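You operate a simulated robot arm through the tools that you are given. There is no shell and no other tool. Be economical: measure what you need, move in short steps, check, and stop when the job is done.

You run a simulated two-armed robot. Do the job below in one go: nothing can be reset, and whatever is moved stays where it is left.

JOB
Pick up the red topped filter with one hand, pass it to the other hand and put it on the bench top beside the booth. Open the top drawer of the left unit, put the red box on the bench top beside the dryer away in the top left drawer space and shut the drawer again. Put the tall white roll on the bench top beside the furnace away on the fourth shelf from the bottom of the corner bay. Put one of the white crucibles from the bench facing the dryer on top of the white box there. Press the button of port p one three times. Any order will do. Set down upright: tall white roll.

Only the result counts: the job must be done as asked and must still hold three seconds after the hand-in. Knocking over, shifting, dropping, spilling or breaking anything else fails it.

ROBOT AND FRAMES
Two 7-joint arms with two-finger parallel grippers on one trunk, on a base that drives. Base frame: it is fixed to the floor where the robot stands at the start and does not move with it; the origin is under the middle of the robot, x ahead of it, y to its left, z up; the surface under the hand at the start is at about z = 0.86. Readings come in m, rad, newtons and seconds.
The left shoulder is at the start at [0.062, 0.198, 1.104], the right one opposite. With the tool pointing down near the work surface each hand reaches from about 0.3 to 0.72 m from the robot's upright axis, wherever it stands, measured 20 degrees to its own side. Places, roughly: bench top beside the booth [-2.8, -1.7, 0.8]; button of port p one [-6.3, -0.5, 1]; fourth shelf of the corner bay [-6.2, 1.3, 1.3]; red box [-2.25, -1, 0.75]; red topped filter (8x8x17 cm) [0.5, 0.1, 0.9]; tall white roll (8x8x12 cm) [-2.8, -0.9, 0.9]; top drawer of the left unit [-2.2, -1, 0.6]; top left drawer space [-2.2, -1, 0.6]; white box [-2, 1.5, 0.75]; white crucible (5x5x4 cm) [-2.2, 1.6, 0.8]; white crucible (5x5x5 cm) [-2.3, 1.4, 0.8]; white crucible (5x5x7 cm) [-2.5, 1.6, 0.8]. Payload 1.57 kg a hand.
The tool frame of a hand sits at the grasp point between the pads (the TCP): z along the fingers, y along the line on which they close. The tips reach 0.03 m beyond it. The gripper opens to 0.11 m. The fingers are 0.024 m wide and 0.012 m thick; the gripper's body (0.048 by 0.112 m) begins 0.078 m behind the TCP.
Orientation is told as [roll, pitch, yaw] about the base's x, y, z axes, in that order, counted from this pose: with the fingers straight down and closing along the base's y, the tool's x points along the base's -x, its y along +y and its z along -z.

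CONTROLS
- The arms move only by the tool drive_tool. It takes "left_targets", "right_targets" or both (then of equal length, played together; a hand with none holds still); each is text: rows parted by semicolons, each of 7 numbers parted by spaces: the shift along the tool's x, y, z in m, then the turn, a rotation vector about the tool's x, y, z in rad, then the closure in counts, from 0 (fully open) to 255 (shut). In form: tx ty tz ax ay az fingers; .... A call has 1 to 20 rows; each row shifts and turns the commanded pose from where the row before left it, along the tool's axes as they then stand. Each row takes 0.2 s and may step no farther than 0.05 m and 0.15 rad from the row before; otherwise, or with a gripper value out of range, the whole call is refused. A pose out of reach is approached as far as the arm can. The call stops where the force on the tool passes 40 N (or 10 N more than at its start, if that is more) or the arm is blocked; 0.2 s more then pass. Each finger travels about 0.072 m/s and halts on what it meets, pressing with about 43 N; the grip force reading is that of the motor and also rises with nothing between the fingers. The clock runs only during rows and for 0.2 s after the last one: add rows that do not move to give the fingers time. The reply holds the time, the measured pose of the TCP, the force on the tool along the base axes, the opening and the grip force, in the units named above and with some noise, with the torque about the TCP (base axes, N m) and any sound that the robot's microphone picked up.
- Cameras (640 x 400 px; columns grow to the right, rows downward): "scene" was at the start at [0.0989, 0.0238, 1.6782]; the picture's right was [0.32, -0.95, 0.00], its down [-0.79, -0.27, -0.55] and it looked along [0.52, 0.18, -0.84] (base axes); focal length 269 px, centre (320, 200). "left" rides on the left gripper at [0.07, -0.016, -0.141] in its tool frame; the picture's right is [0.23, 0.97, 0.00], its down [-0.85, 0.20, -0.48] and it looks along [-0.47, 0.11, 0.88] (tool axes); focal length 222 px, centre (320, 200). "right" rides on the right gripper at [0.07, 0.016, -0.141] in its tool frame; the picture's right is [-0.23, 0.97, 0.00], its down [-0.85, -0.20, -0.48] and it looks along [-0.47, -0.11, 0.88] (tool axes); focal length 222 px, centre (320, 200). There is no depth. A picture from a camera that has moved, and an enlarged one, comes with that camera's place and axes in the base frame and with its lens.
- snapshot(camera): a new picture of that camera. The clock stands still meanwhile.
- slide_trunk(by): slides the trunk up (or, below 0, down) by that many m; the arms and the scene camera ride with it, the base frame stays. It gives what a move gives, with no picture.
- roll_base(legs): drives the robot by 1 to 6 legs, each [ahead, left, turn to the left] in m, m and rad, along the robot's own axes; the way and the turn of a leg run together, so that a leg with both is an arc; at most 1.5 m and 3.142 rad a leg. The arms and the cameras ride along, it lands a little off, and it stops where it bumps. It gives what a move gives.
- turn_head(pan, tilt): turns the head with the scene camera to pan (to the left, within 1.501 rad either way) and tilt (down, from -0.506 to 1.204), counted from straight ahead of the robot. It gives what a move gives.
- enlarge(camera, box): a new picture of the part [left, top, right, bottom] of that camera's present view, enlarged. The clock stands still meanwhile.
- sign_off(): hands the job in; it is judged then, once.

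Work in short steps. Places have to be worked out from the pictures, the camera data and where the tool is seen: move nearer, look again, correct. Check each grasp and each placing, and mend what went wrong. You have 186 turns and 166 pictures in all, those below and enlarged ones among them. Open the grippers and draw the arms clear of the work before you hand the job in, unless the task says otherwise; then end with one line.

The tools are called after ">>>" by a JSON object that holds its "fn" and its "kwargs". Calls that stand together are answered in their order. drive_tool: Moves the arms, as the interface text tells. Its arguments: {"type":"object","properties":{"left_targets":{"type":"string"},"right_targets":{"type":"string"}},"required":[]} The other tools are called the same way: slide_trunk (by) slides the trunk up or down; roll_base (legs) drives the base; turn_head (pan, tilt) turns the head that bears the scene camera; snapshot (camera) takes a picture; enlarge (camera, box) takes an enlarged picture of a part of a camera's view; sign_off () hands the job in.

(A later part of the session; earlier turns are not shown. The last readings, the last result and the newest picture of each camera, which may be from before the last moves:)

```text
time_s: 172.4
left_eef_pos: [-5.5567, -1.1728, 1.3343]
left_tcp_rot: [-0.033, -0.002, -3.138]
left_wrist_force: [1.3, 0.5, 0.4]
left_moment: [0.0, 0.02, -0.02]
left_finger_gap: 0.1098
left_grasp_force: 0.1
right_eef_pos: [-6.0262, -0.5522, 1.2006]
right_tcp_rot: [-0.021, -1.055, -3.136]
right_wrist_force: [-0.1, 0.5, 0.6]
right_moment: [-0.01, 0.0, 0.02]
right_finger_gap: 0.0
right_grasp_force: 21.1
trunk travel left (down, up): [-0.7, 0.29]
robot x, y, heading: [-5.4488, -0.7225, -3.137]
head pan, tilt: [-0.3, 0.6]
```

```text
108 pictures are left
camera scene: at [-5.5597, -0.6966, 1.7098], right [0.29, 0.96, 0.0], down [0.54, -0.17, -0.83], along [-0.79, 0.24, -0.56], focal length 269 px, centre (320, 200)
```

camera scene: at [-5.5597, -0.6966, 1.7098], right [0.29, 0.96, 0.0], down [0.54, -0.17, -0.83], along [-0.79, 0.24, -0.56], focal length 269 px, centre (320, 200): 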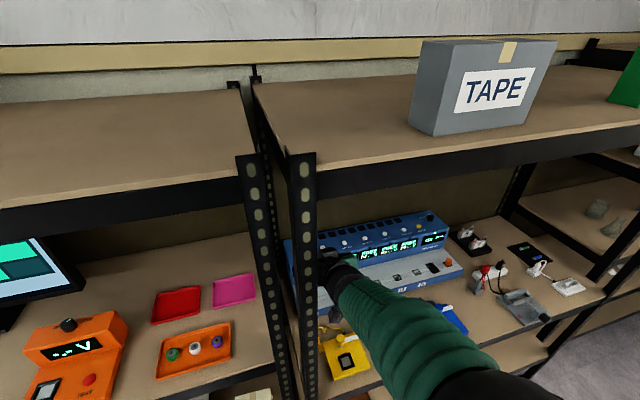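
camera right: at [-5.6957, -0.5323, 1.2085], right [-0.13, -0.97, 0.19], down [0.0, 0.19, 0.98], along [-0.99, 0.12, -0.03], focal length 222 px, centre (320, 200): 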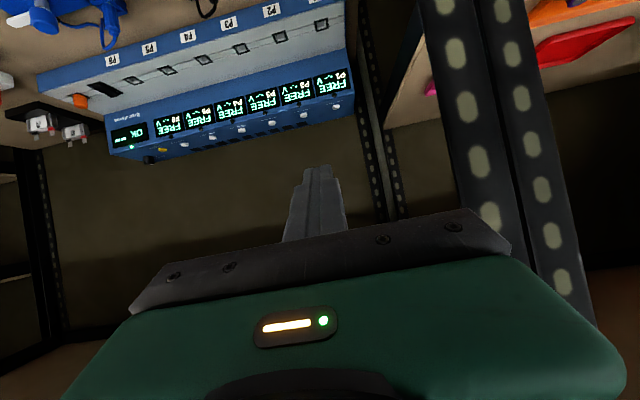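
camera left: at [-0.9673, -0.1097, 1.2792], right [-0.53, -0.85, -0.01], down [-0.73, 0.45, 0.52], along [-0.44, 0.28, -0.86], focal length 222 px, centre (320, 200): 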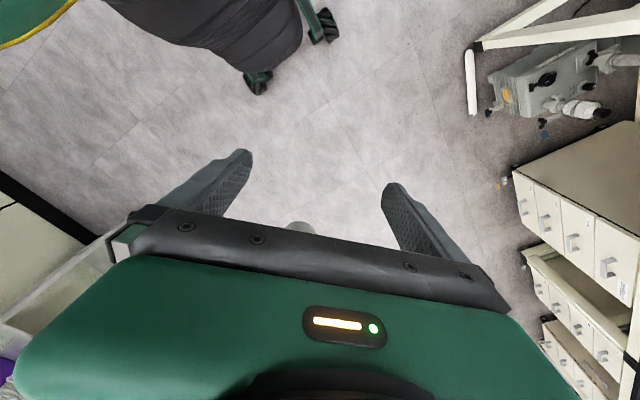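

I'm lined up at y=−0.552. I move along the tool axis to just short of the button and check.

>>> {"fn": "drive_tool", "kwargs": {"right_targets": "0 0 0.045 0 0 0 255; 0 0 0.045 0 0 0 255; 0 0 0.045 0 0 0 255; 0 0 0.045 0 0 0 255; 0 0 0.045 0 0 0 255; 0 0 0.04 0 0 0 255; 0 0 0 0 0 0 255"}}

>>> {"fn": "snapshot", "kwargs": {"camera": "right"}}

>>> {"fn": "snapshot", "kwargs": {"camera": "scene"}}

```text
time_s: 174.0
left_eef_pos: [-5.5596, -1.1724, 1.3343]
left_tcp_rot: [-0.034, -0.002, -3.141]
left_wrist_force: [0.0, 0.3, 0.3]
left_moment: [0.03, 0.02, 0.01]
left_finger_gap: 0.1098
left_grasp_force: 0.0
right_eef_pos: [-6.2614, -0.5466, 1.0684]
right_tcp_rot: [-0.02, -1.055, -3.137]
right_wrist_force: [-0.1, -0.3, 0.7]
right_moment: [-0.01, -0.02, 0.0]
right_finger_gap: 0.0
right_grasp_force: 21.1
trunk travel left (down, up): [-0.7, 0.29]
robot x, y, heading: [-5.4454, -0.7211, -3.142]
head pan, tilt: [-0.3, 0.6]
```

```text
107 pictures are left
camera right: at [-6.1046, -0.567, 1.0773], right [-0.12, -0.97, 0.19], down [0.0, 0.19, 0.98], along [-0.99, 0.12, -0.03], focal length 222 px, centre (320, 200)
```

right: 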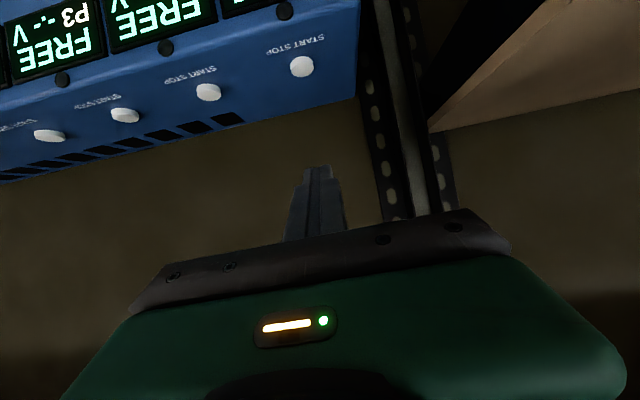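

```text
106 pictures are left
camera scene: at [-5.5654, -0.6971, 1.7094], right [0.29, 0.96, 0.0], down [0.54, -0.17, -0.82], along [-0.79, 0.24, -0.57], focal length 269 px, centre (320, 200)
```

scene: 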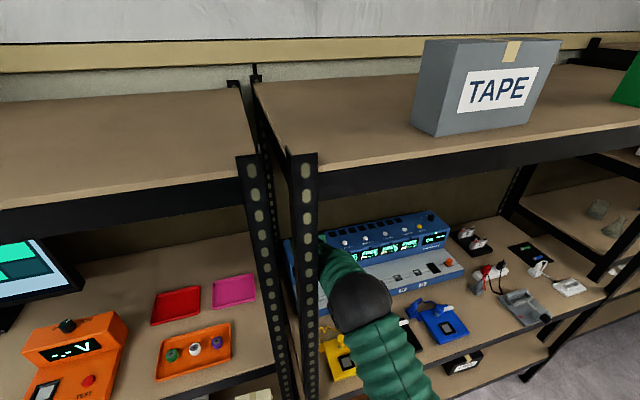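

The button reads (−6.30, −0.550, 0.951) again. I position just above it, then step down carefully.

>>> {"fn": "drive_tool", "kwargs": {"right_targets": "0.024 0.002 0.0265 0 0 0 255; 0.024 0.002 0.0265 0 0 0 255; 0 0 0 0 0 0 255"}}

>>> {"fn": "enlarge", "kwargs": {"camera": "right", "box": [220, 20, 420, 200]}}

```text
time_s: 174.8
left_eef_pos: [-5.5587, -1.172, 1.3351]
left_tcp_rot: [-0.034, -0.003, -3.139]
left_wrist_force: [-0.9, -0.4, -0.3]
left_moment: [0.0, 0.01, -0.02]
left_finger_gap: 0.1102
left_grasp_force: 0.1
right_eef_pos: [-6.2818, -0.5504, 1.0002]
right_tcp_rot: [-0.021, -1.056, -3.135]
right_wrist_force: [-0.3, 0.2, -0.8]
right_moment: [-0.05, -0.02, 0.01]
right_finger_gap: 0.0
right_grasp_force: 21.2
trunk travel left (down, up): [-0.7, 0.29]
robot x, y, heading: [-5.4474, -0.7241, -3.138]
head pan, tilt: [-0.3, 0.6]
```

```text
2.22 times, centred on (320, 110) of right
camera zoom: at [-6.1267, -0.5693, 1.0088], right [-0.12, -0.97, 0.19], down [0.0, 0.19, 0.98], along [-0.99, 0.12, -0.03], focal length 494 px, centre (320, 400)
```

zoom: 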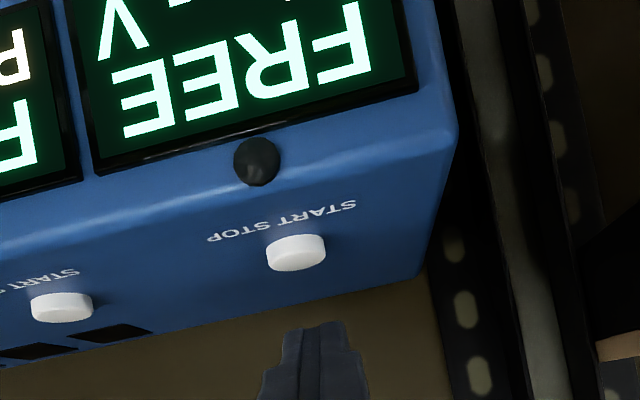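

The fingertip is above the button with about 2 cm to go. I step down 5 mm at a time.

>>> {"fn": "drive_tool", "kwargs": {"right_targets": "0.0044 0 0.0025 0 0 0 255; 0.0044 0 0.0025 0 0 0 255; 0.0044 0 0.0025 0 0 0 255; 0 0 0 0 0 0 255"}}

>>> {"fn": "drive_tool", "kwargs": {"right_targets": "0.0026 0 0.0015 0 0 0 255; 0.0026 0 0.0015 0 0 0 255; 0 0 0 0 0 0 255"}}

>>> {"fn": "enlarge", "kwargs": {"camera": "right", "box": [220, 0, 420, 180]}}

```text
time_s: 175.8
left_eef_pos: [-5.5604, -1.1727, 1.3334]
left_tcp_rot: [-0.033, 0.001, -3.139]
left_wrist_force: [0.2, 0.5, -0.6]
left_moment: [0.01, 0.02, -0.02]
left_finger_gap: 0.1101
left_grasp_force: 0.1
right_eef_pos: [-6.2828, -0.551, 0.9847]
right_tcp_rot: [-0.023, -1.054, -3.136]
right_wrist_force: [0.4, -0.8, -0.5]
right_moment: [-0.01, 0.0, -0.03]
right_finger_gap: 0.0002
right_grasp_force: 21.4
trunk travel left (down, up): [-0.7, 0.29]
robot x, y, heading: [-5.4495, -0.7196, -3.139]
head pan, tilt: [-0.3, 0.6]
```

```text
time_s: 176.6
left_eef_pos: [-5.5602, -1.1731, 1.3349]
left_tcp_rot: [-0.032, 0.0, -3.14]
left_wrist_force: [-0.3, 0.9, -0.2]
left_moment: [-0.02, 0.02, -0.02]
left_finger_gap: 0.1103
left_grasp_force: 0.0
right_eef_pos: [-6.2825, -0.5512, 0.9791]
right_tcp_rot: [-0.021, -1.055, -3.136]
right_wrist_force: [-0.4, 0.2, -0.7]
right_moment: [-0.02, -0.01, 0.0]
right_finger_gap: 0.0
right_grasp_force: 21.5
trunk travel left (down, up): [-0.7, 0.29]
robot x, y, heading: [-5.4476, -0.7227, -3.142]
head pan, tilt: [-0.3, 0.6]
```

```text
2.22 times, centred on (320, 90) of right
camera zoom: at [-6.1261, -0.5697, 0.9888], right [-0.13, -0.97, 0.19], down [0.0, 0.19, 0.98], along [-0.99, 0.12, -0.03], focal length 494 px, centre (320, 444)
```

zoom: 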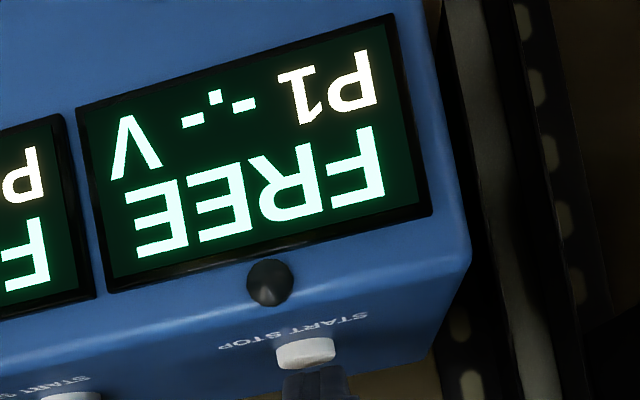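

The tip is about to touch. I continue in 2–3 mm steps and watch the force, the sound and the display.

>>> {"fn": "drive_tool", "kwargs": {"right_targets": "0.0026 0 0.0015 0 0 0 255; 0.0018 0 0.001 0 0 0 255"}}

>>> {"fn": "drive_tool", "kwargs": {"right_targets": "0.0026 0 0.0015 0 0 0 255"}}

```text
time_s: 177.2
left_eef_pos: [-5.5602, -1.173, 1.3339]
left_tcp_rot: [-0.031, 0.0, -3.14]
left_wrist_force: [0.3, 0.2, 2.0]
left_moment: [-0.01, 0.0, 0.01]
left_finger_gap: 0.1098
left_grasp_force: 0.0
right_eef_pos: [-6.2822, -0.5516, 0.9755]
right_tcp_rot: [-0.023, -1.056, -3.133]
right_wrist_force: [-2.2, 0.8, 3.8]
right_moment: [0.03, 0.12, 0.02]
right_finger_gap: 0.0
right_grasp_force: 21.0
trunk travel left (down, up): [-0.7, 0.29]
robot x, y, heading: [-5.4479, -0.7205, -3.138]
head pan, tilt: [-0.3, 0.6]
heard: click
```

```text
time_s: 177.6
left_eef_pos: [-5.5586, -1.1726, 1.3348]
left_tcp_rot: [-0.033, -0.003, -3.14]
left_wrist_force: [-0.1, -0.4, 0.3]
left_moment: [0.0, 0.0, -0.03]
left_finger_gap: 0.1099
left_grasp_force: 0.0
right_eef_pos: [-6.2813, -0.5513, 0.9738]
right_tcp_rot: [-0.02, -1.058, -3.135]
right_wrist_force: [-0.6, 0.3, 9.1]
right_moment: [0.01, 0.26, 0.03]
right_finger_gap: 0.0
right_grasp_force: 21.1
trunk travel left (down, up): [-0.7, 0.29]
robot x, y, heading: [-5.4453, -0.72, -3.138]
head pan, tilt: [-0.3, 0.6]
```

One click heard, with 9 N on the button. I lift off 10 mm and look at the display.

>>> {"fn": "drive_tool", "kwargs": {"right_targets": "-0.0044 0 -0.0025 0 0 0 255; -0.0044 0 -0.0025 0 0 0 255; 0 0 0 0 0 0 255"}}

>>> {"fn": "enlarge", "kwargs": {"camera": "right", "box": [220, 0, 420, 180]}}

```text
time_s: 178.4
left_eef_pos: [-5.5596, -1.1735, 1.3352]
left_tcp_rot: [-0.033, 0.001, -3.139]
left_wrist_force: [-0.1, 0.1, 0.8]
left_moment: [0.0, 0.02, 0.04]
left_finger_gap: 0.1098
left_grasp_force: 0.0
right_eef_pos: [-6.2827, -0.5501, 0.9795]
right_tcp_rot: [-0.021, -1.052, -3.138]
right_wrist_force: [0.1, 0.9, -0.1]
right_moment: [0.0, 0.02, -0.01]
right_finger_gap: 0.0002
right_grasp_force: 21.1
trunk travel left (down, up): [-0.7, 0.29]
robot x, y, heading: [-5.445, -0.7195, -3.137]
head pan, tilt: [-0.3, 0.6]
```

```text
2.22 times, centred on (320, 90) of right
camera zoom: at [-6.1256, -0.5702, 0.99], right [-0.13, -0.97, 0.19], down [-0.01, 0.19, 0.98], along [-0.99, 0.12, -0.03], focal length 494 px, centre (320, 444)
```

zoom: 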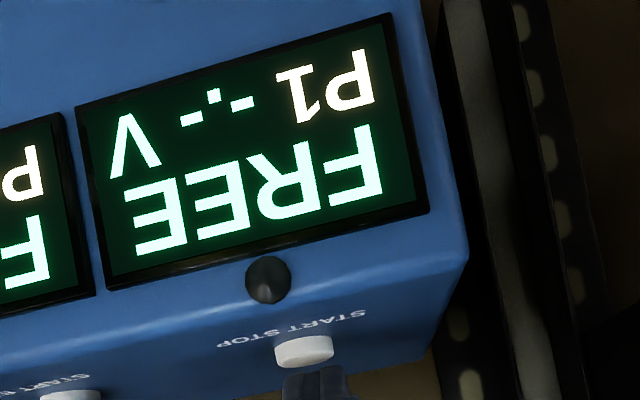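

Now the second press: up a little more, then down past the click depth, and lift again.

>>> {"fn": "drive_tool", "kwargs": {"right_targets": "-0.0044 0 -0.0025 0 0 0 255; 0 0 0 0 0 0 255; 0.0044 0 0.0025 0 0 0 255; 0.0044 0 0.0025 0 0 0 255; 0.0026 0 0.0015 0 0 0 255; 0 0 0 0 0 0 255"}}

>>> {"fn": "drive_tool", "kwargs": {"right_targets": "-0.0044 0 -0.0025 0 0 0 255; -0.0044 0 -0.0025 0 0 0 255; -0.0026 0 -0.0015 0 0 0 255; 0 0 0 0 0 0 255"}}

```text
time_s: 179.8
left_eef_pos: [-5.5611, -1.1737, 1.3331]
left_tcp_rot: [-0.033, -0.001, -3.139]
left_wrist_force: [0.2, -0.6, 0.2]
left_moment: [0.0, -0.01, -0.01]
left_finger_gap: 0.1101
left_grasp_force: 0.1
right_eef_pos: [-6.2821, -0.5505, 0.9752]
right_tcp_rot: [-0.021, -1.059, -3.138]
right_wrist_force: [-2.3, 0.6, 7.3]
right_moment: [0.0, 0.2, 0.01]
right_finger_gap: 0.0
right_grasp_force: 21.9
trunk travel left (down, up): [-0.7, 0.29]
robot x, y, heading: [-5.445, -0.7215, -3.143]
head pan, tilt: [-0.3, 0.6]
heard: click
```

```text
time_s: 180.8
left_eef_pos: [-5.5616, -1.1727, 1.3336]
left_tcp_rot: [-0.033, -0.001, -3.14]
left_wrist_force: [-0.1, 0.9, 0.4]
left_moment: [0.03, 0.0, -0.03]
left_finger_gap: 0.1102
left_grasp_force: 0.1
right_eef_pos: [-6.2806, -0.5512, 0.9859]
right_tcp_rot: [-0.02, -1.053, -3.135]
right_wrist_force: [-0.3, -0.4, -0.2]
right_moment: [-0.02, 0.03, 0.0]
right_finger_gap: 0.0
right_grasp_force: 21.2
trunk travel left (down, up): [-0.7, 0.29]
robot x, y, heading: [-5.4496, -0.7258, -3.139]
head pan, tilt: [-0.3, 0.6]
```

Second click heard. Here is the third press, then the lift-off.

>>> {"fn": "drive_tool", "kwargs": {"right_targets": "0.0044 0 0.0025 0 0 0 255; 0.0044 0 0.0025 0 0 0 255; 0.0026 0 0.0015 0 0 0 255; 0 0 0 0 0 0 255"}}

>>> {"fn": "drive_tool", "kwargs": {"right_targets": "-0.0044 0 -0.0025 0 0 0 255; -0.0088 0 -0.005 0 0 0 255; -0.02 0 -0.012 0 0 0 255; -0.03 0 -0.018 0 0 0 255; 0 0 0 0 0 0 255"}}

>>> {"fn": "snapshot", "kwargs": {"camera": "right"}}

```text
time_s: 181.8
left_eef_pos: [-5.5607, -1.1725, 1.3344]
left_tcp_rot: [-0.034, 0.0, -3.14]
left_wrist_force: [0.2, -1.0, -0.3]
left_moment: [-0.02, -0.01, 0.03]
left_finger_gap: 0.1103
left_grasp_force: 0.1
right_eef_pos: [-6.2801, -0.5507, 0.9743]
right_tcp_rot: [-0.021, -1.059, -3.137]
right_wrist_force: [-2.7, 1.3, 5.8]
right_moment: [0.01, 0.15, 0.02]
right_finger_gap: 0.0
right_grasp_force: 21.8
trunk travel left (down, up): [-0.7, 0.29]
robot x, y, heading: [-5.4503, -0.7186, -3.137]
head pan, tilt: [-0.3, 0.6]
heard: click
```

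```text
time_s: 183.0
left_eef_pos: [-5.5619, -1.1739, 1.334]
left_tcp_rot: [-0.032, 0.0, -3.139]
left_wrist_force: [-0.4, -0.1, -0.9]
left_moment: [0.02, 0.0, -0.01]
left_finger_gap: 0.11
left_grasp_force: 0.0
right_eef_pos: [-6.2816, -0.5505, 1.0443]
right_tcp_rot: [-0.021, -1.053, -3.138]
right_wrist_force: [0.1, 0.1, -0.6]
right_moment: [0.01, -0.01, -0.01]
right_finger_gap: 0.0
right_grasp_force: 21.9
trunk travel left (down, up): [-0.7, 0.29]
robot x, y, heading: [-5.4462, -0.7249, -3.145]
head pan, tilt: [-0.3, 0.6]
```

```text
102 pictures are left
camera right: at [-6.1261, -0.5697, 1.0549], right [-0.13, -0.97, 0.19], down [-0.01, 0.19, 0.98], along [-0.99, 0.12, -0.03], focal length 222 px, centre (320, 200)
```

right: 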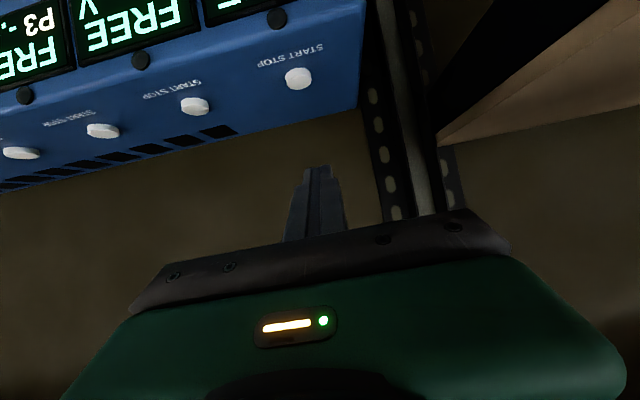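

Three clicks. I withdraw along the tool axis and back off, then look at the corner bay while I'm here.

>>> {"fn": "drive_tool", "kwargs": {"right_targets": "0 0 -0.045 0 0 0 255; 0 0 -0.045 0 0 0 255; 0 0 -0.045 0 0 0 255; 0 0 -0.045 0 0 0 255; 0 0 -0.045 0 0 0 255; 0 0 0 0 0 0 255"}}

>>> {"fn": "roll_base", "kwargs": {"legs": [[-0.5, 0, 0], [0, -1.3, 0]]}}

>>> {"fn": "turn_head", "kwargs": {"pan": -0.4, "tilt": 0.4}}

>>> {"fn": "snapshot", "kwargs": {"camera": "scene"}}

```text
time_s: 184.4
left_eef_pos: [-5.563, -1.1724, 1.3344]
left_tcp_rot: [-0.033, 0.0, -3.141]
left_wrist_force: [0.2, 0.2, 0.3]
left_moment: [0.0, 0.01, 0.02]
left_finger_gap: 0.1098
left_grasp_force: 0.0
right_eef_pos: [-6.085, -0.5547, 1.1573]
right_tcp_rot: [-0.021, -1.053, -3.135]
right_wrist_force: [-0.8, -0.5, -1.0]
right_moment: [0.01, -0.01, 0.01]
right_finger_gap: 0.0
right_grasp_force: 21.2
trunk travel left (down, up): [-0.7, 0.29]
robot x, y, heading: [-5.447, -0.721, -3.137]
head pan, tilt: [-0.3, 0.6]
```

```text
time_s: 193.4
left_eef_pos: [-5.0805, 0.1162, 1.334]
left_tcp_rot: [-0.035, 0.0, -3.124]
left_wrist_force: [0.4, -0.3, 0.3]
left_moment: [0.07, -0.01, 0.01]
left_finger_gap: 0.11
left_grasp_force: 0.0
right_eef_pos: [-5.615, 0.7252, 1.1583]
right_tcp_rot: [-0.025, -1.055, -3.116]
right_wrist_force: [-0.2, -0.2, 0.5]
right_moment: [0.01, 0.0, -0.03]
right_finger_gap: 0.0
right_grasp_force: 20.9
trunk travel left (down, up): [-0.7, 0.29]
robot x, y, heading: [-4.9762, 0.5744, -3.121]
head pan, tilt: [-0.3, 0.6]
```

```text
time_s: 194.2
left_eef_pos: [-5.0818, 0.1187, 1.3334]
left_tcp_rot: [-0.032, 0.001, -3.121]
left_wrist_force: [0.7, 0.0, 0.5]
left_moment: [-0.02, -0.01, 0.0]
left_finger_gap: 0.1099
left_grasp_force: 0.1
right_eef_pos: [-5.6165, 0.7279, 1.1598]
right_tcp_rot: [-0.022, -1.055, -3.117]
right_wrist_force: [-0.1, 0.2, -0.2]
right_moment: [-0.04, -0.02, 0.04]
right_finger_gap: 0.0
right_grasp_force: 20.8
trunk travel left (down, up): [-0.7, 0.29]
robot x, y, heading: [-4.9753, 0.5712, -3.126]
head pan, tilt: [-0.4, 0.4]
```

```text
101 pictures are left
camera scene: at [-5.0946, 0.6036, 1.7276], right [0.37, 0.93, 0.0], down [0.36, -0.14, -0.92], along [-0.85, 0.34, -0.39], focal length 269 px, centre (320, 200)
```

scene: 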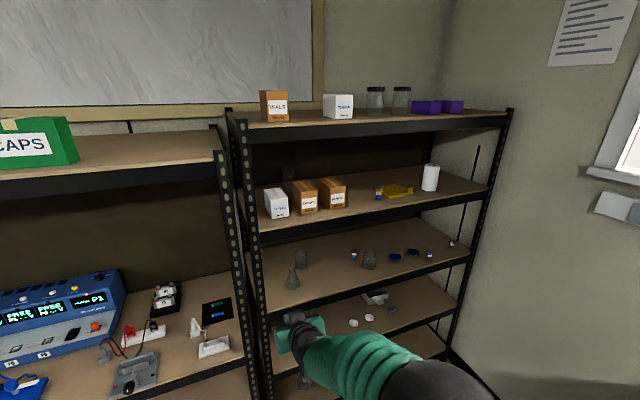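

The corner bay has five shelves, and the fourth (z≈1.3) holds boxes, a yellow item and another white roll. I zoom to plan a free spot.

>>> {"fn": "enlarge", "kwargs": {"camera": "scene", "box": [230, 90, 520, 272]}}

```text
2.20 times, centred on (375, 181) of scene
camera zoom: at [-5.0946, 0.6036, 1.7276], right [0.37, 0.93, 0.0], down [0.36, -0.14, -0.92], along [-0.85, 0.34, -0.39], focal length 592 px, centre (199, 242)
```

zoom: 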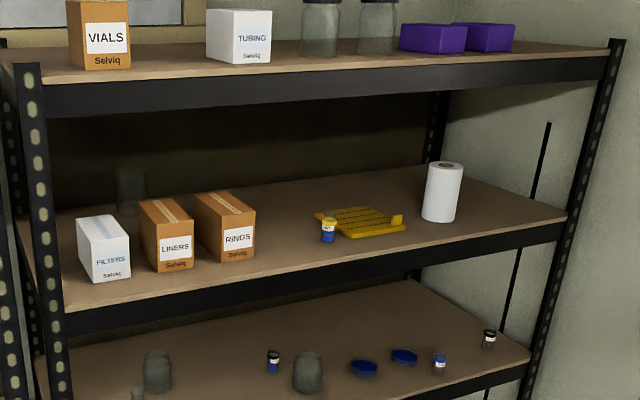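

I'll put the roll on the fourth shelf between the RINGS box and the small vial. Now I turn around, back along the aisle, to see the chair and fetch the roll.

>>> {"fn": "roll_base", "kwargs": {"legs": [[0, 0, 3.13]]}}

>>> {"fn": "turn_head", "kwargs": {"pan": -0.1, "tilt": 0.4}}

>>> {"fn": "snapshot", "kwargs": {"camera": "scene"}}

```text
time_s: 201.7
left_eef_pos: [-4.8242, 1.0115, 1.334]
left_tcp_rot: [-0.034, 0.0, -0.087]
left_wrist_force: [-0.3, -0.1, 0.3]
left_moment: [-0.01, 0.0, 0.01]
left_finger_gap: 0.1101
left_grasp_force: 0.2
right_eef_pos: [-4.3559, 0.35, 1.1596]
right_tcp_rot: [-0.02, -1.055, -0.081]
right_wrist_force: [-0.1, -0.8, 0.1]
right_moment: [-0.01, -0.01, 0.02]
right_finger_gap: 0.0
right_grasp_force: 20.6
trunk travel left (down, up): [-0.7, 0.29]
robot x, y, heading: [-4.9761, 0.5725, -0.085]
head pan, tilt: [-0.4, 0.4]
```

```text
time_s: 202.5
left_eef_pos: [-4.8228, 1.0112, 1.3345]
left_tcp_rot: [-0.033, -0.001, -0.086]
left_wrist_force: [0.1, 0.9, 0.6]
left_moment: [0.01, 0.0, 0.0]
left_finger_gap: 0.1099
left_grasp_force: 0.0
right_eef_pos: [-4.3559, 0.3511, 1.1582]
right_tcp_rot: [-0.02, -1.054, -0.083]
right_wrist_force: [-0.2, 0.0, 0.7]
right_moment: [-0.01, 0.02, -0.02]
right_finger_gap: 0.0
right_grasp_force: 21.5
trunk travel left (down, up): [-0.7, 0.29]
robot x, y, heading: [-4.9736, 0.57, -0.083]
head pan, tilt: [-0.099, 0.4]
```

```text
99 pictures are left
camera scene: at [-4.8537, 0.5527, 1.7276], right [-0.18, -0.98, 0.0], down [-0.38, 0.07, -0.92], along [0.9, -0.17, -0.39], focal length 269 px, centre (320, 200)
```

scene: 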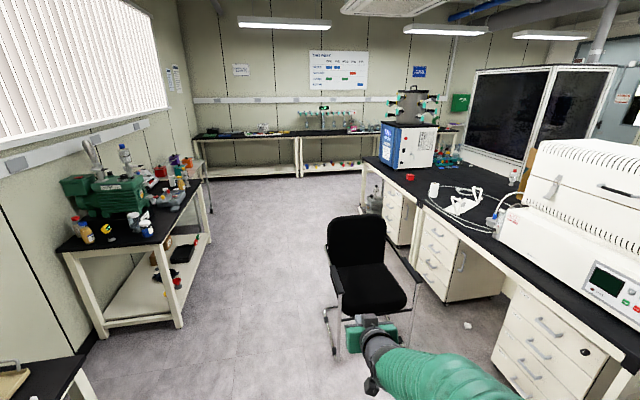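

The chair fills about x −3.75 to −3.25 and y −0.3 to 0.25. I bring the left hand back in front, pass at y≈0.7, and turn to face the roll at about (−2.77, −0.9).

>>> {"fn": "drive_tool", "kwargs": {"left_targets": "-0.04 -0.03 0 0 0 0 0; -0.04 -0.03 0 0 0 0 0; -0.04 -0.03 0 0 0 0 0; -0.04 -0.03 0 0 0 0 0; -0.03 -0.03 0 0 0 0 0; 0 0 0 0 0 0 0"}}

>>> {"fn": "roll_base", "kwargs": {"legs": [[0, 0, 0.083], [1.2, 0.12, 0], [1.17, 0, 0], [0, 0, -1.571]]}}

>>> {"fn": "turn_head", "kwargs": {"pan": -0.15, "tilt": 0.55}}

>>> {"fn": "snapshot", "kwargs": {"camera": "scene"}}

```text
time_s: 203.9
left_eef_pos: [-4.6455, 0.8451, 1.3378]
left_tcp_rot: [-0.034, -0.002, -0.088]
left_wrist_force: [0.2, 0.0, 0.0]
left_moment: [-0.01, -0.05, 0.03]
left_finger_gap: 0.11
left_grasp_force: 0.0
left hand out of reach, approached as far as the arm can: row 2
right_eef_pos: [-4.3562, 0.35, 1.1588]
right_tcp_rot: [-0.02, -1.054, -0.085]
right_wrist_force: [0.8, 0.3, -0.4]
right_moment: [0.0, -0.02, 0.02]
right_finger_gap: 0.0
right_grasp_force: 21.6
trunk travel left (down, up): [-0.7, 0.29]
robot x, y, heading: [-4.9781, 0.5712, -0.083]
head pan, tilt: [-0.099, 0.4]
```

```text
time_s: 219.8
left_eef_pos: [-2.3223, 0.3572, 1.3379]
left_tcp_rot: [-0.033, -0.001, -1.601]
left_wrist_force: [-1.1, 0.8, -0.3]
left_moment: [-0.02, 0.05, -0.02]
left_finger_gap: 0.11
left_grasp_force: 0.0
right_eef_pos: [-2.8, 0.0407, 1.1593]
right_tcp_rot: [-0.021, -1.054, -1.597]
right_wrist_force: [-0.4, -0.4, -0.6]
right_moment: [0.02, 0.0, -0.03]
right_finger_gap: 0.0
right_grasp_force: 21.5
trunk travel left (down, up): [-0.7, 0.29]
robot x, y, heading: [-2.6146, 0.6716, -1.603]
head pan, tilt: [-0.099, 0.4]
```

```text
time_s: 220.5
left_eef_pos: [-2.3207, 0.3587, 1.3388]
left_tcp_rot: [-0.035, 0.0, -1.6]
left_wrist_force: [0.0, -0.2, -0.4]
left_moment: [0.0, 0.03, -0.01]
left_finger_gap: 0.1098
left_grasp_force: 0.0
right_eef_pos: [-2.8013, 0.0411, 1.1584]
right_tcp_rot: [-0.022, -1.054, -1.598]
right_wrist_force: [-0.9, -0.3, 0.5]
right_moment: [-0.02, -0.02, 0.04]
right_finger_gap: 0.0
right_grasp_force: 21.0
trunk travel left (down, up): [-0.7, 0.29]
robot x, y, heading: [-2.6148, 0.6707, -1.6]
head pan, tilt: [-0.15, 0.55]
```

```text
98 pictures are left
camera scene: at [-2.6314, 0.55, 1.7139], right [-0.98, 0.18, 0.0], down [0.09, 0.52, -0.85], along [-0.15, -0.84, -0.52], focal length 269 px, centre (320, 200)
```

scene: 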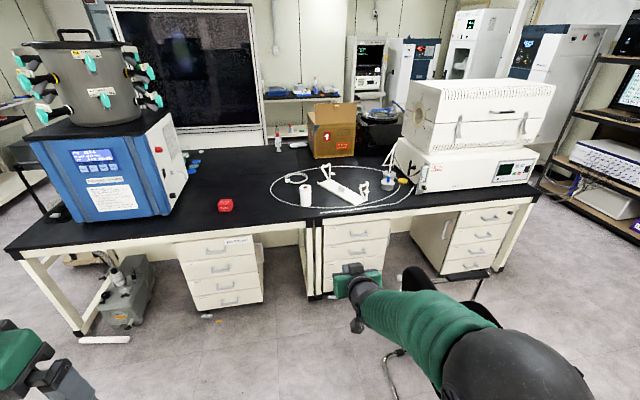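

The roll stands at about (−2.80, −0.886) and the red box is near the left drawer unit. I drive forward 0.6 m and open the right hand.

>>> {"fn": "roll_base", "kwargs": {"legs": [[0.6, 0, 0.03]]}}

>>> {"fn": "drive_tool", "kwargs": {"right_targets": "0.04 0 0.023 0 0 0 0; 0.04 0 0.023 0 0 0 0; 0.04 0 0.023 0 0 0 0; 0.04 0 0.023 0 0 0 0; 0 0 0 0 0 0 0"}}

>>> {"fn": "snapshot", "kwargs": {"camera": "right"}}

>>> {"fn": "turn_head", "kwargs": {"pan": -0.2, "tilt": 0.85}}

>>> {"fn": "snapshot", "kwargs": {"camera": "scene"}}

```text
time_s: 223.9
left_eef_pos: [-2.3296, -0.2337, 1.3381]
left_tcp_rot: [-0.033, -0.002, -1.587]
left_wrist_force: [-0.5, 0.2, -0.6]
left_moment: [-0.01, 0.02, 0.01]
left_finger_gap: 0.1101
left_grasp_force: 0.1
right_eef_pos: [-2.8059, -0.5583, 1.1589]
right_tcp_rot: [-0.021, -1.055, -1.583]
right_wrist_force: [-0.4, -0.3, 0.3]
right_moment: [-0.02, -0.02, 0.0]
right_finger_gap: 0.0002
right_grasp_force: 21.6
trunk travel left (down, up): [-0.7, 0.29]
robot x, y, heading: [-2.6267, 0.0735, -1.586]
head pan, tilt: [-0.15, 0.55]
```

```text
time_s: 225.1
left_eef_pos: [-2.33, -0.2342, 1.3388]
left_tcp_rot: [-0.036, -0.001, -1.587]
left_wrist_force: [-0.1, -0.2, 0.3]
left_moment: [0.01, 0.01, 0.02]
left_finger_gap: 0.11
left_grasp_force: 0.0
right_eef_pos: [-2.8081, -0.5613, 0.9747]
right_tcp_rot: [-0.019, -1.055, -1.584]
right_wrist_force: [-0.9, -0.4, 0.2]
right_moment: [0.0, -0.01, -0.03]
right_finger_gap: 0.1097
right_grasp_force: 0.1
trunk travel left (down, up): [-0.7, 0.29]
robot x, y, heading: [-2.6272, 0.0706, -1.581]
head pan, tilt: [-0.15, 0.55]
```

```text
97 pictures are left
camera right: at [-2.7881, -0.4058, 0.9846], right [0.97, -0.14, 0.19], down [-0.19, 0.0, 0.98], along [-0.14, -0.99, -0.03], focal length 222 px, centre (320, 200)
```

right: 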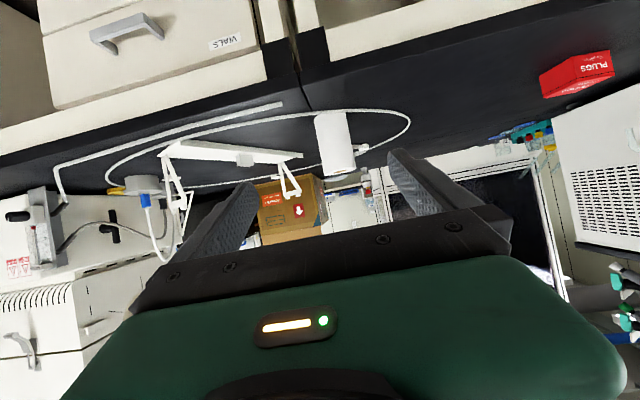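

```text
time_s: 225.9
left_eef_pos: [-2.3293, -0.2349, 1.3372]
left_tcp_rot: [-0.035, -0.002, -1.587]
left_wrist_force: [0.1, -0.5, 1.0]
left_moment: [0.0, 0.03, 0.02]
left_finger_gap: 0.1101
left_grasp_force: 0.2
right_eef_pos: [-2.8084, -0.5626, 0.976]
right_tcp_rot: [-0.022, -1.054, -1.586]
right_wrist_force: [-0.7, -0.5, 0.0]
right_moment: [0.01, 0.02, 0.03]
right_finger_gap: 0.1101
right_grasp_force: 0.0
trunk travel left (down, up): [-0.7, 0.29]
robot x, y, heading: [-2.6277, 0.0715, -1.586]
head pan, tilt: [-0.201, 0.85]
```

```text
96 pictures are left
camera scene: at [-2.6448, -0.0357, 1.6885], right [-0.98, 0.21, 0.0], down [0.16, 0.73, -0.66], along [-0.14, -0.64, -0.75], focal length 269 px, centre (320, 200)
```

scene: 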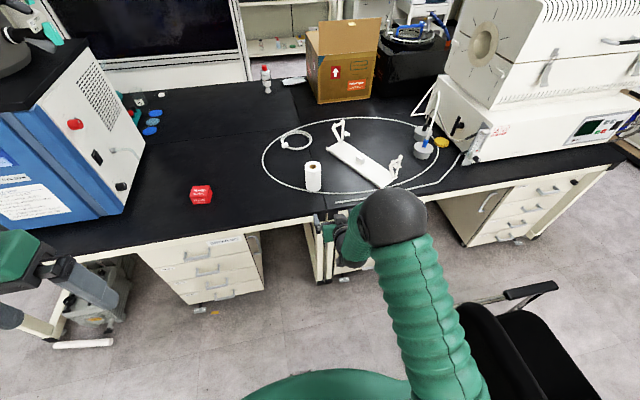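

Roll estimates agree at (−2.798, −0.885). I move to a pre-grasp about 0.095 m short and check alignment.

>>> {"fn": "drive_tool", "kwargs": {"right_targets": "-0.0345 0.007 0 0 0 0 0; -0.0345 0.0075 0 0 0 0 0; 0 0 0.0473 0 0 0 0; 0 0 0.0473 0 0 0 0; 0 0 0.0473 0 0 0 0; 0 0 0.0473 0 0 0 0; 0 0 0.0473 0 0 0 0; 0 0 0 0 0 0 0"}}

>>> {"fn": "snapshot", "kwargs": {"camera": "right"}}

>>> {"fn": "enlarge", "kwargs": {"camera": "scene", "box": [240, 110, 440, 235]}}

```text
time_s: 227.7
left_eef_pos: [-2.3304, -0.2332, 1.3388]
left_tcp_rot: [-0.034, -0.003, -1.585]
left_wrist_force: [0.6, 0.7, 0.2]
left_moment: [0.0, -0.02, 0.01]
left_finger_gap: 0.11
left_grasp_force: 0.0
right_eef_pos: [-2.8015, -0.7896, 0.9259]
right_tcp_rot: [-0.021, -1.056, -1.581]
right_wrist_force: [-0.4, -0.7, -0.4]
right_moment: [0.01, 0.02, 0.03]
right_finger_gap: 0.1103
right_grasp_force: 0.0
right hand out of reach, approached as far as the arm can: row 7
trunk travel left (down, up): [-0.7, 0.29]
robot x, y, heading: [-2.6307, 0.0727, -1.588]
head pan, tilt: [-0.201, 0.85]
```

```text
95 pictures are left
camera right: at [-2.7819, -0.6338, 0.9337], right [0.97, -0.14, 0.19], down [-0.19, 0.0, 0.98], along [-0.14, -0.99, -0.03], focal length 222 px, centre (320, 200)
```

right: 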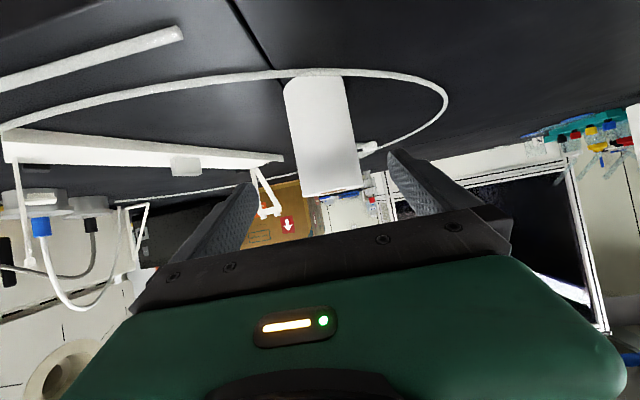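

```text
3.20 times, centred on (340, 172) of scene
camera zoom: at [-2.6451, -0.0347, 1.6885], right [-0.98, 0.21, 0.0], down [0.16, 0.73, -0.66], along [-0.14, -0.64, -0.75], focal length 861 px, centre (256, 288)
```

zoom: 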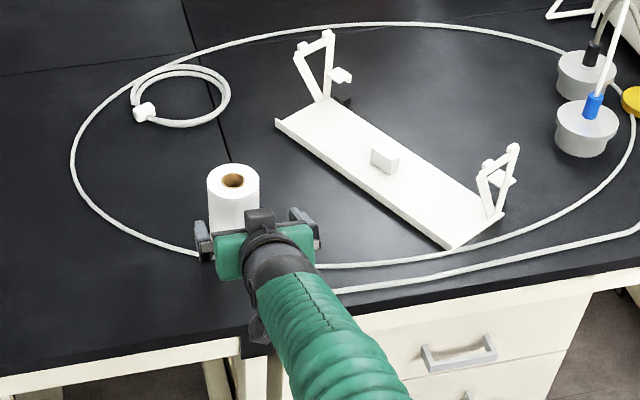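

The roll is laterally centred to within 5 mm but the arm is at full stretch. I creep the base forward 0.08 m.

>>> {"fn": "roll_base", "kwargs": {"legs": [[0.08, 0.005, 0]]}}

>>> {"fn": "snapshot", "kwargs": {"camera": "right"}}

```text
time_s: 228.8
left_eef_pos: [-2.3269, -0.3102, 1.3409]
left_tcp_rot: [-0.031, -0.003, -1.586]
left_wrist_force: [-0.9, -0.8, 0.6]
left_moment: [-0.03, -0.03, -0.02]
left_finger_gap: 0.1101
left_grasp_force: 0.0
right_eef_pos: [-2.8006, -0.868, 0.927]
right_tcp_rot: [-0.019, -1.059, -1.583]
right_wrist_force: [0.0, 0.7, 0.9]
right_moment: [0.06, 0.03, -0.03]
right_finger_gap: 0.1101
right_grasp_force: 0.0
trunk travel left (down, up): [-0.7, 0.29]
robot x, y, heading: [-2.6255, -0.0035, -1.594]
head pan, tilt: [-0.201, 0.85]
```

```text
93 pictures are left
camera right: at [-2.7797, -0.7111, 0.9358], right [0.97, -0.14, 0.19], down [-0.19, 0.0, 0.98], along [-0.14, -0.99, -0.02], focal length 222 px, centre (320, 200)
```

right: 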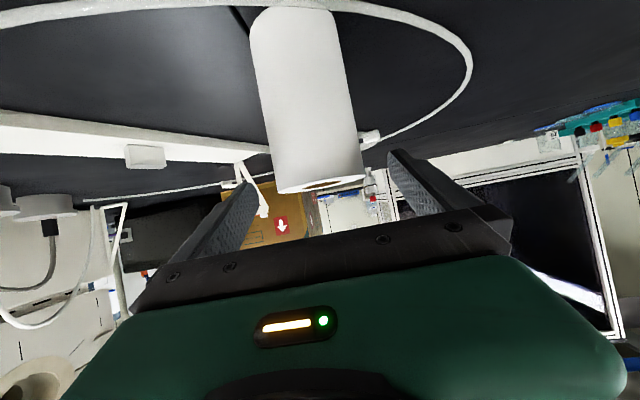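

Well centred. I lower by 55 mm and forward 10 mm, then close.

>>> {"fn": "drive_tool", "kwargs": {"right_targets": "0.0215 0 0.018 0 0 0 0; 0.0215 0 0.018 0 0 0 0; 0 0 0 0 0 0 0; 0 0 0 0 0 0 80; 0 0 0 0 0 0 120; 0 0 0 0 0 0 255; 0 0 0 0 0 0 255; 0 0 0 0 0 0 255"}}

>>> {"fn": "snapshot", "kwargs": {"camera": "right"}}

```text
time_s: 230.6
left_eef_pos: [-2.3276, -0.3147, 1.3378]
left_tcp_rot: [-0.033, 0.0, -1.587]
left_wrist_force: [-0.6, 0.6, 0.1]
left_moment: [0.0, 0.01, -0.03]
left_finger_gap: 0.11
left_grasp_force: 0.1
right_eef_pos: [-2.7997, -0.8662, 0.8807]
right_tcp_rot: [-0.023, -1.052, -1.583]
right_wrist_force: [0.0, 0.1, 0.5]
right_moment: [0.04, 0.0, 0.05]
right_finger_gap: 0.0685
right_grasp_force: 43.2
right hand out of reach, approached as far as the arm can: row 1, 2
trunk travel left (down, up): [-0.7, 0.29]
robot x, y, heading: [-2.625, -0.0057, -1.586]
head pan, tilt: [-0.201, 0.85]
```

```text
92 pictures are left
camera right: at [-2.7802, -0.7102, 0.8893], right [0.97, -0.14, 0.19], down [-0.19, 0.0, 0.98], along [-0.14, -0.99, -0.03], focal length 222 px, centre (320, 200)
```

right: 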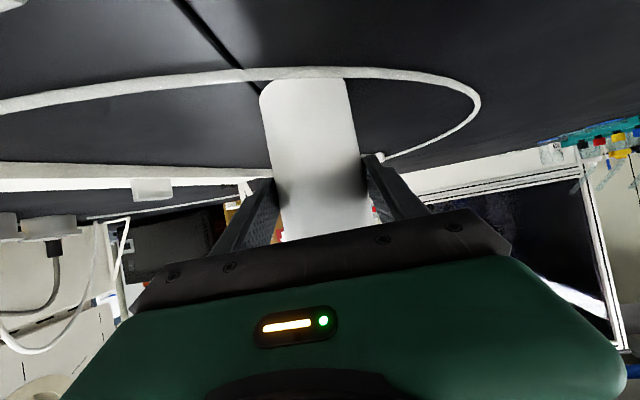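

Gripped at a 0.069 gap, with the roll's base about 0.094 m below the TCP. I lift straight up and check.

>>> {"fn": "drive_tool", "kwargs": {"right_targets": "-0.017 0 -0.01 0 0 0 255; -0.0348 0 -0.0197 0 0 0 255; -0.0348 0 -0.0197 0 0 0 255; -0.0348 0 -0.0197 0 0 0 255; -0.0348 0 -0.0197 0 0 0 255; 0 0 0 0 0 0 255"}}

>>> {"fn": "roll_base", "kwargs": {"legs": [[-0.75, 0, 0]]}}

>>> {"fn": "snapshot", "kwargs": {"camera": "scene"}}

```text
time_s: 232.0
left_eef_pos: [-2.326, -0.316, 1.3378]
left_tcp_rot: [-0.034, -0.002, -1.587]
left_wrist_force: [0.0, -0.1, 0.0]
left_moment: [0.03, -0.01, -0.02]
left_finger_gap: 0.1101
left_grasp_force: 0.0
right_eef_pos: [-2.7991, -0.8667, 1.0616]
right_tcp_rot: [-0.022, -1.054, -1.581]
right_wrist_force: [0.0, 0.0, -1.7]
right_moment: [0.04, -0.02, -0.01]
right_finger_gap: 0.0688
right_grasp_force: 43.5
trunk travel left (down, up): [-0.7, 0.29]
robot x, y, heading: [-2.6187, -0.0079, -1.588]
head pan, tilt: [-0.201, 0.85]
```

```text
time_s: 236.1
left_eef_pos: [-2.3146, 0.4373, 1.3383]
left_tcp_rot: [-0.034, 0.0, -1.601]
left_wrist_force: [0.6, 0.3, 1.0]
left_moment: [-0.02, 0.0, -0.01]
left_finger_gap: 0.1099
left_grasp_force: 0.0
right_eef_pos: [-2.7954, -0.1063, 1.0609]
right_tcp_rot: [-0.02, -1.054, -1.595]
right_wrist_force: [0.0, -0.6, -1.4]
right_moment: [-0.01, -0.01, 0.04]
right_finger_gap: 0.0685
right_grasp_force: 43.3
trunk travel left (down, up): [-0.7, 0.29]
robot x, y, heading: [-2.6047, 0.753, -1.602]
head pan, tilt: [-0.201, 0.85]
```

```text
91 pictures are left
camera scene: at [-2.6256, 0.6387, 1.6882], right [-0.97, 0.23, 0.0], down [0.17, 0.73, -0.66], along [-0.15, -0.64, -0.75], focal length 269 px, centre (320, 200)
```

scene: 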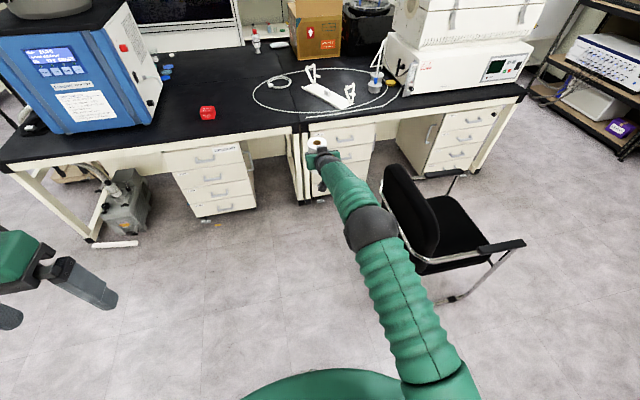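

Roll held. I retract and raise the arm, turn west, and drive to the corner bay.

>>> {"fn": "drive_tool", "kwargs": {"right_targets": "-0.0348 0 -0.0197 0 0 0 255; -0.0348 0 -0.0197 0 0 0 255; -0.0348 0 -0.0197 0 0 0 255; 0.0246 0 -0.0435 0 0 0 255; 0.0246 0 -0.0435 0 0 0 255; 0.0246 0 -0.0435 0 0 0 255; 0.0246 0 -0.0435 0 0 0 255; 0 0 0 0 0 0 255"}}

>>> {"fn": "roll_base", "kwargs": {"legs": [[0, 0, -1.54], [1.2, -0.05, 0], [1.1, -0.1, 0]]}}

>>> {"fn": "slide_trunk", "kwargs": {"by": 0.22}}

>>> {"fn": "turn_head", "kwargs": {"pan": -0.2, "tilt": 0.5}}

>>> {"fn": "snapshot", "kwargs": {"camera": "scene"}}

```text
time_s: 237.9
left_eef_pos: [-2.3135, 0.4388, 1.3382]
left_tcp_rot: [-0.035, -0.001, -1.602]
left_wrist_force: [0.0, 0.2, 0.3]
left_moment: [-0.02, 0.02, 0.0]
left_finger_gap: 0.1099
left_grasp_force: 0.0
right_eef_pos: [-2.7844, 0.0964, 1.1785]
right_tcp_rot: [-0.021, -1.056, -1.599]
right_wrist_force: [-0.2, -0.2, -1.9]
right_moment: [0.02, 0.02, -0.02]
right_finger_gap: 0.0688
right_grasp_force: 43.1
trunk travel left (down, up): [-0.7, 0.29]
robot x, y, heading: [-2.6051, 0.7535, -1.605]
head pan, tilt: [-0.201, 0.85]
```

```text
time_s: 252.9
left_eef_pos: [-5.187, 0.6605, 1.3392]
left_tcp_rot: [-0.033, -0.004, 3.111]
left_wrist_force: [-0.3, -0.3, -0.1]
left_moment: [-0.01, 0.02, 0.0]
left_finger_gap: 0.1102
left_grasp_force: 0.0
right_eef_pos: [-5.5319, 1.1291, 1.1799]
right_tcp_rot: [-0.022, -1.055, 3.116]
right_wrist_force: [-1.0, -0.2, -1.0]
right_moment: [-0.02, -0.01, 0.0]
right_finger_gap: 0.0685
right_grasp_force: 42.7
trunk travel left (down, up): [-0.7, 0.29]
robot x, y, heading: [-4.8804, 0.9514, 3.11]
head pan, tilt: [-0.201, 0.85]
```

```text
time_s: 255.2
left_eef_pos: [-5.1877, 0.6608, 1.5594]
left_tcp_rot: [-0.033, -0.003, 3.112]
left_wrist_force: [-0.3, -0.3, 0.2]
left_moment: [0.0, -0.03, 0.0]
left_finger_gap: 0.1102
left_grasp_force: 0.0
right_eef_pos: [-5.5315, 1.1285, 1.402]
right_tcp_rot: [-0.021, -1.056, 3.116]
right_wrist_force: [-0.1, -0.5, -1.5]
right_moment: [0.02, -0.03, -0.01]
right_finger_gap: 0.0685
right_grasp_force: 42.6
trunk travel left (down, up): [-0.92, 0.07]
robot x, y, heading: [-4.8729, 0.9554, 3.111]
head pan, tilt: [-0.201, 0.85]
```

```text
time_s: 256.1
left_eef_pos: [-5.1877, 0.66, 1.5586]
left_tcp_rot: [-0.032, -0.004, 3.113]
left_wrist_force: [0.6, 0.0, 0.1]
left_moment: [0.0, -0.03, -0.02]
left_finger_gap: 0.1099
left_grasp_force: 0.1
right_eef_pos: [-5.5314, 1.1297, 1.4007]
right_tcp_rot: [-0.019, -1.056, 3.115]
right_wrist_force: [0.2, 0.2, -1.7]
right_moment: [-0.01, -0.01, 0.0]
right_finger_gap: 0.0686
right_grasp_force: 43.2
trunk travel left (down, up): [-0.92, 0.07]
robot x, y, heading: [-4.8755, 0.9552, 3.112]
head pan, tilt: [-0.201, 0.499]
```

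```text
90 pictures are left
camera scene: at [-5.0002, 0.9731, 1.9383], right [0.23, 0.97, 0.0], down [0.47, -0.11, -0.88], along [-0.85, 0.2, -0.48], focal length 269 px, centre (320, 200)
```

scene: 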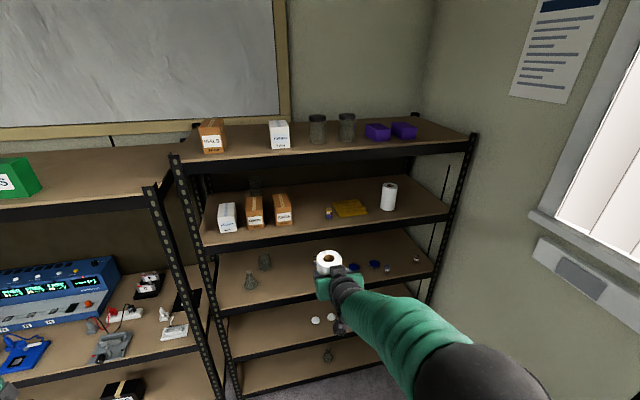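

Next I localise the fourth shelf and the slot from both cameras.

>>> {"fn": "enlarge", "kwargs": {"camera": "scene", "box": [190, 130, 460, 299]}}

>>> {"fn": "snapshot", "kwargs": {"camera": "right"}}

```text
2.37 times, centred on (325, 214) of scene
camera zoom: at [-5.0002, 0.9731, 1.9383], right [0.23, 0.97, 0.0], down [0.47, -0.11, -0.88], along [-0.85, 0.2, -0.48], focal length 637 px, centre (308, 166)
```

zoom: 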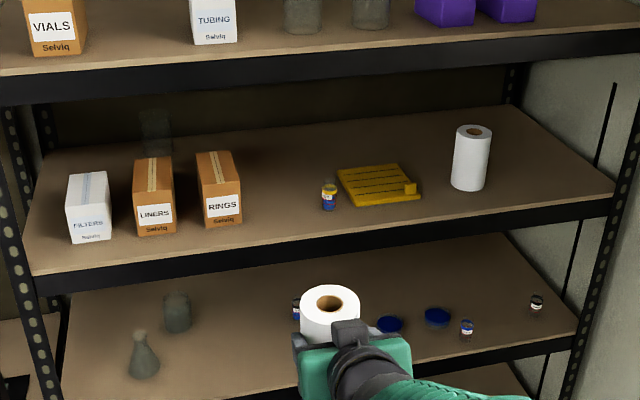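

```text
88 pictures are left
camera right: at [-5.3762, 1.1055, 1.4094], right [-0.15, -0.97, 0.19], down [0.0, 0.19, 0.98], along [-0.99, 0.15, -0.02], focal length 222 px, centre (320, 200)
```

right: 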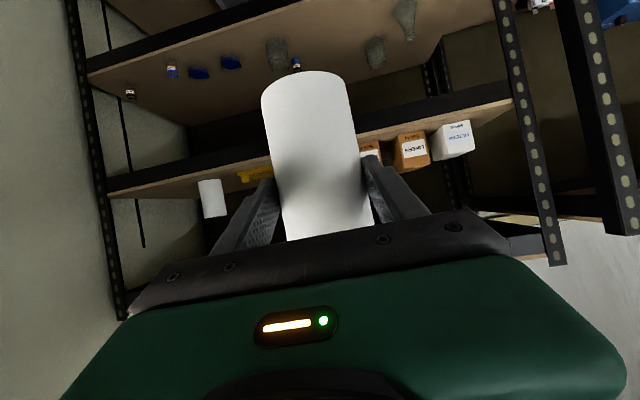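

The shelf top is at z≈1.287, its front edge at x≈−5.85, and the slot lies between RINGS (y 1.075) and the vial (y 1.23). I aim for the centre at (−5.95, 1.15). I raise 12 mm and roll in partway.

>>> {"fn": "drive_tool", "kwargs": {"right_targets": "-0.0104 0 -0.0059 0 0 0 255; 0 0 0 0 0 0 255"}}

>>> {"fn": "roll_base", "kwargs": {"legs": [[0.25, -0.008, 0]]}}

>>> {"fn": "snapshot", "kwargs": {"camera": "right"}}

>>> {"fn": "turn_head", "kwargs": {"pan": -0.3, "tilt": 0.65}}

>>> {"fn": "snapshot", "kwargs": {"camera": "scene"}}

```text
time_s: 256.6
left_eef_pos: [-5.1871, 0.6592, 1.5585]
left_tcp_rot: [-0.032, -0.005, 3.113]
left_wrist_force: [-0.2, 0.3, 0.1]
left_moment: [0.01, 0.0, -0.02]
left_finger_gap: 0.1097
left_grasp_force: 0.1
right_eef_pos: [-5.5309, 1.1305, 1.4125]
right_tcp_rot: [-0.021, -1.058, 3.117]
right_wrist_force: [0.0, 0.1, -1.7]
right_moment: [0.0, -0.04, -0.04]
right_finger_gap: 0.0684
right_grasp_force: 42.5
trunk travel left (down, up): [-0.92, 0.07]
robot x, y, heading: [-4.8781, 0.9537, 3.111]
head pan, tilt: [-0.201, 0.499]
```

```text
time_s: 258.5
left_eef_pos: [-5.43, 0.6736, 1.5602]
left_tcp_rot: [-0.032, -0.01, 3.111]
left_wrist_force: [0.2, 0.0, -0.4]
left_moment: [-0.02, 0.0, -0.04]
left_finger_gap: 0.11
left_grasp_force: 0.1
right_eef_pos: [-5.7744, 1.1447, 1.4161]
right_tcp_rot: [-0.02, -1.064, 3.116]
right_wrist_force: [0.7, -0.1, -1.8]
right_moment: [-0.01, -0.04, 0.01]
right_finger_gap: 0.0682
right_grasp_force: 43.0
trunk travel left (down, up): [-0.92, 0.07]
robot x, y, heading: [-5.1266, 0.9665, 3.112]
head pan, tilt: [-0.201, 0.499]
```

```text
87 pictures are left
camera right: at [-5.6193, 1.1207, 1.4239], right [-0.15, -0.97, 0.19], down [0.01, 0.19, 0.98], along [-0.99, 0.15, -0.02], focal length 222 px, centre (320, 200)
```

right: 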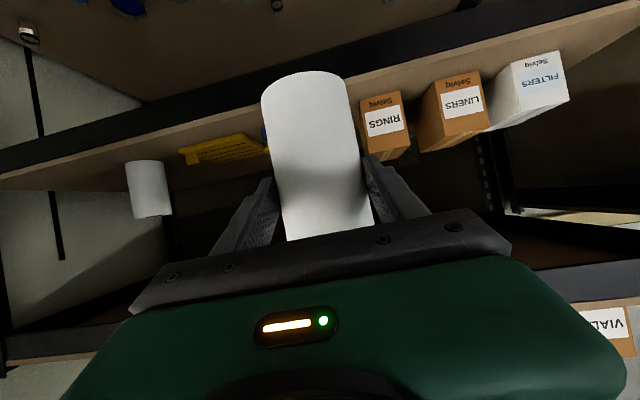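

```text
time_s: 259.2
left_eef_pos: [-5.4326, 0.6761, 1.5606]
left_tcp_rot: [-0.033, -0.006, 3.112]
left_wrist_force: [0.5, -0.3, 0.2]
left_moment: [0.0, 0.02, 0.03]
left_finger_gap: 0.1103
left_grasp_force: 0.2
right_eef_pos: [-5.7781, 1.1455, 1.4149]
right_tcp_rot: [-0.02, -1.059, 3.116]
right_wrist_force: [-0.4, 0.0, -1.3]
right_moment: [0.01, -0.02, 0.02]
right_finger_gap: 0.0684
right_grasp_force: 43.0
trunk travel left (down, up): [-0.92, 0.07]
robot x, y, heading: [-5.126, 0.9688, 3.116]
head pan, tilt: [-0.3, 0.649]
```

```text
86 pictures are left
camera scene: at [-5.2399, 0.9964, 1.9253], right [0.32, 0.95, 0.0], down [0.57, -0.2, -0.8], along [-0.75, 0.26, -0.6], focal length 269 px, centre (320, 200)
```

scene: 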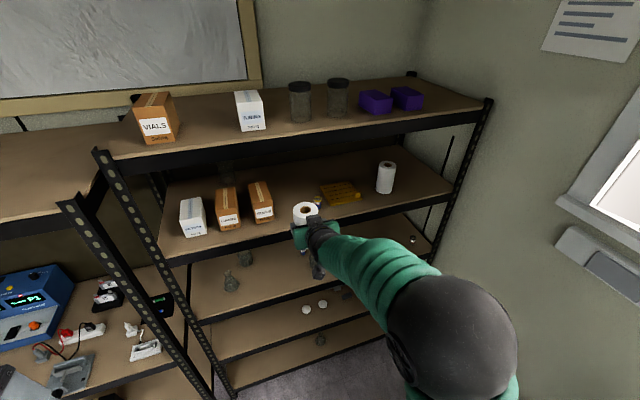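

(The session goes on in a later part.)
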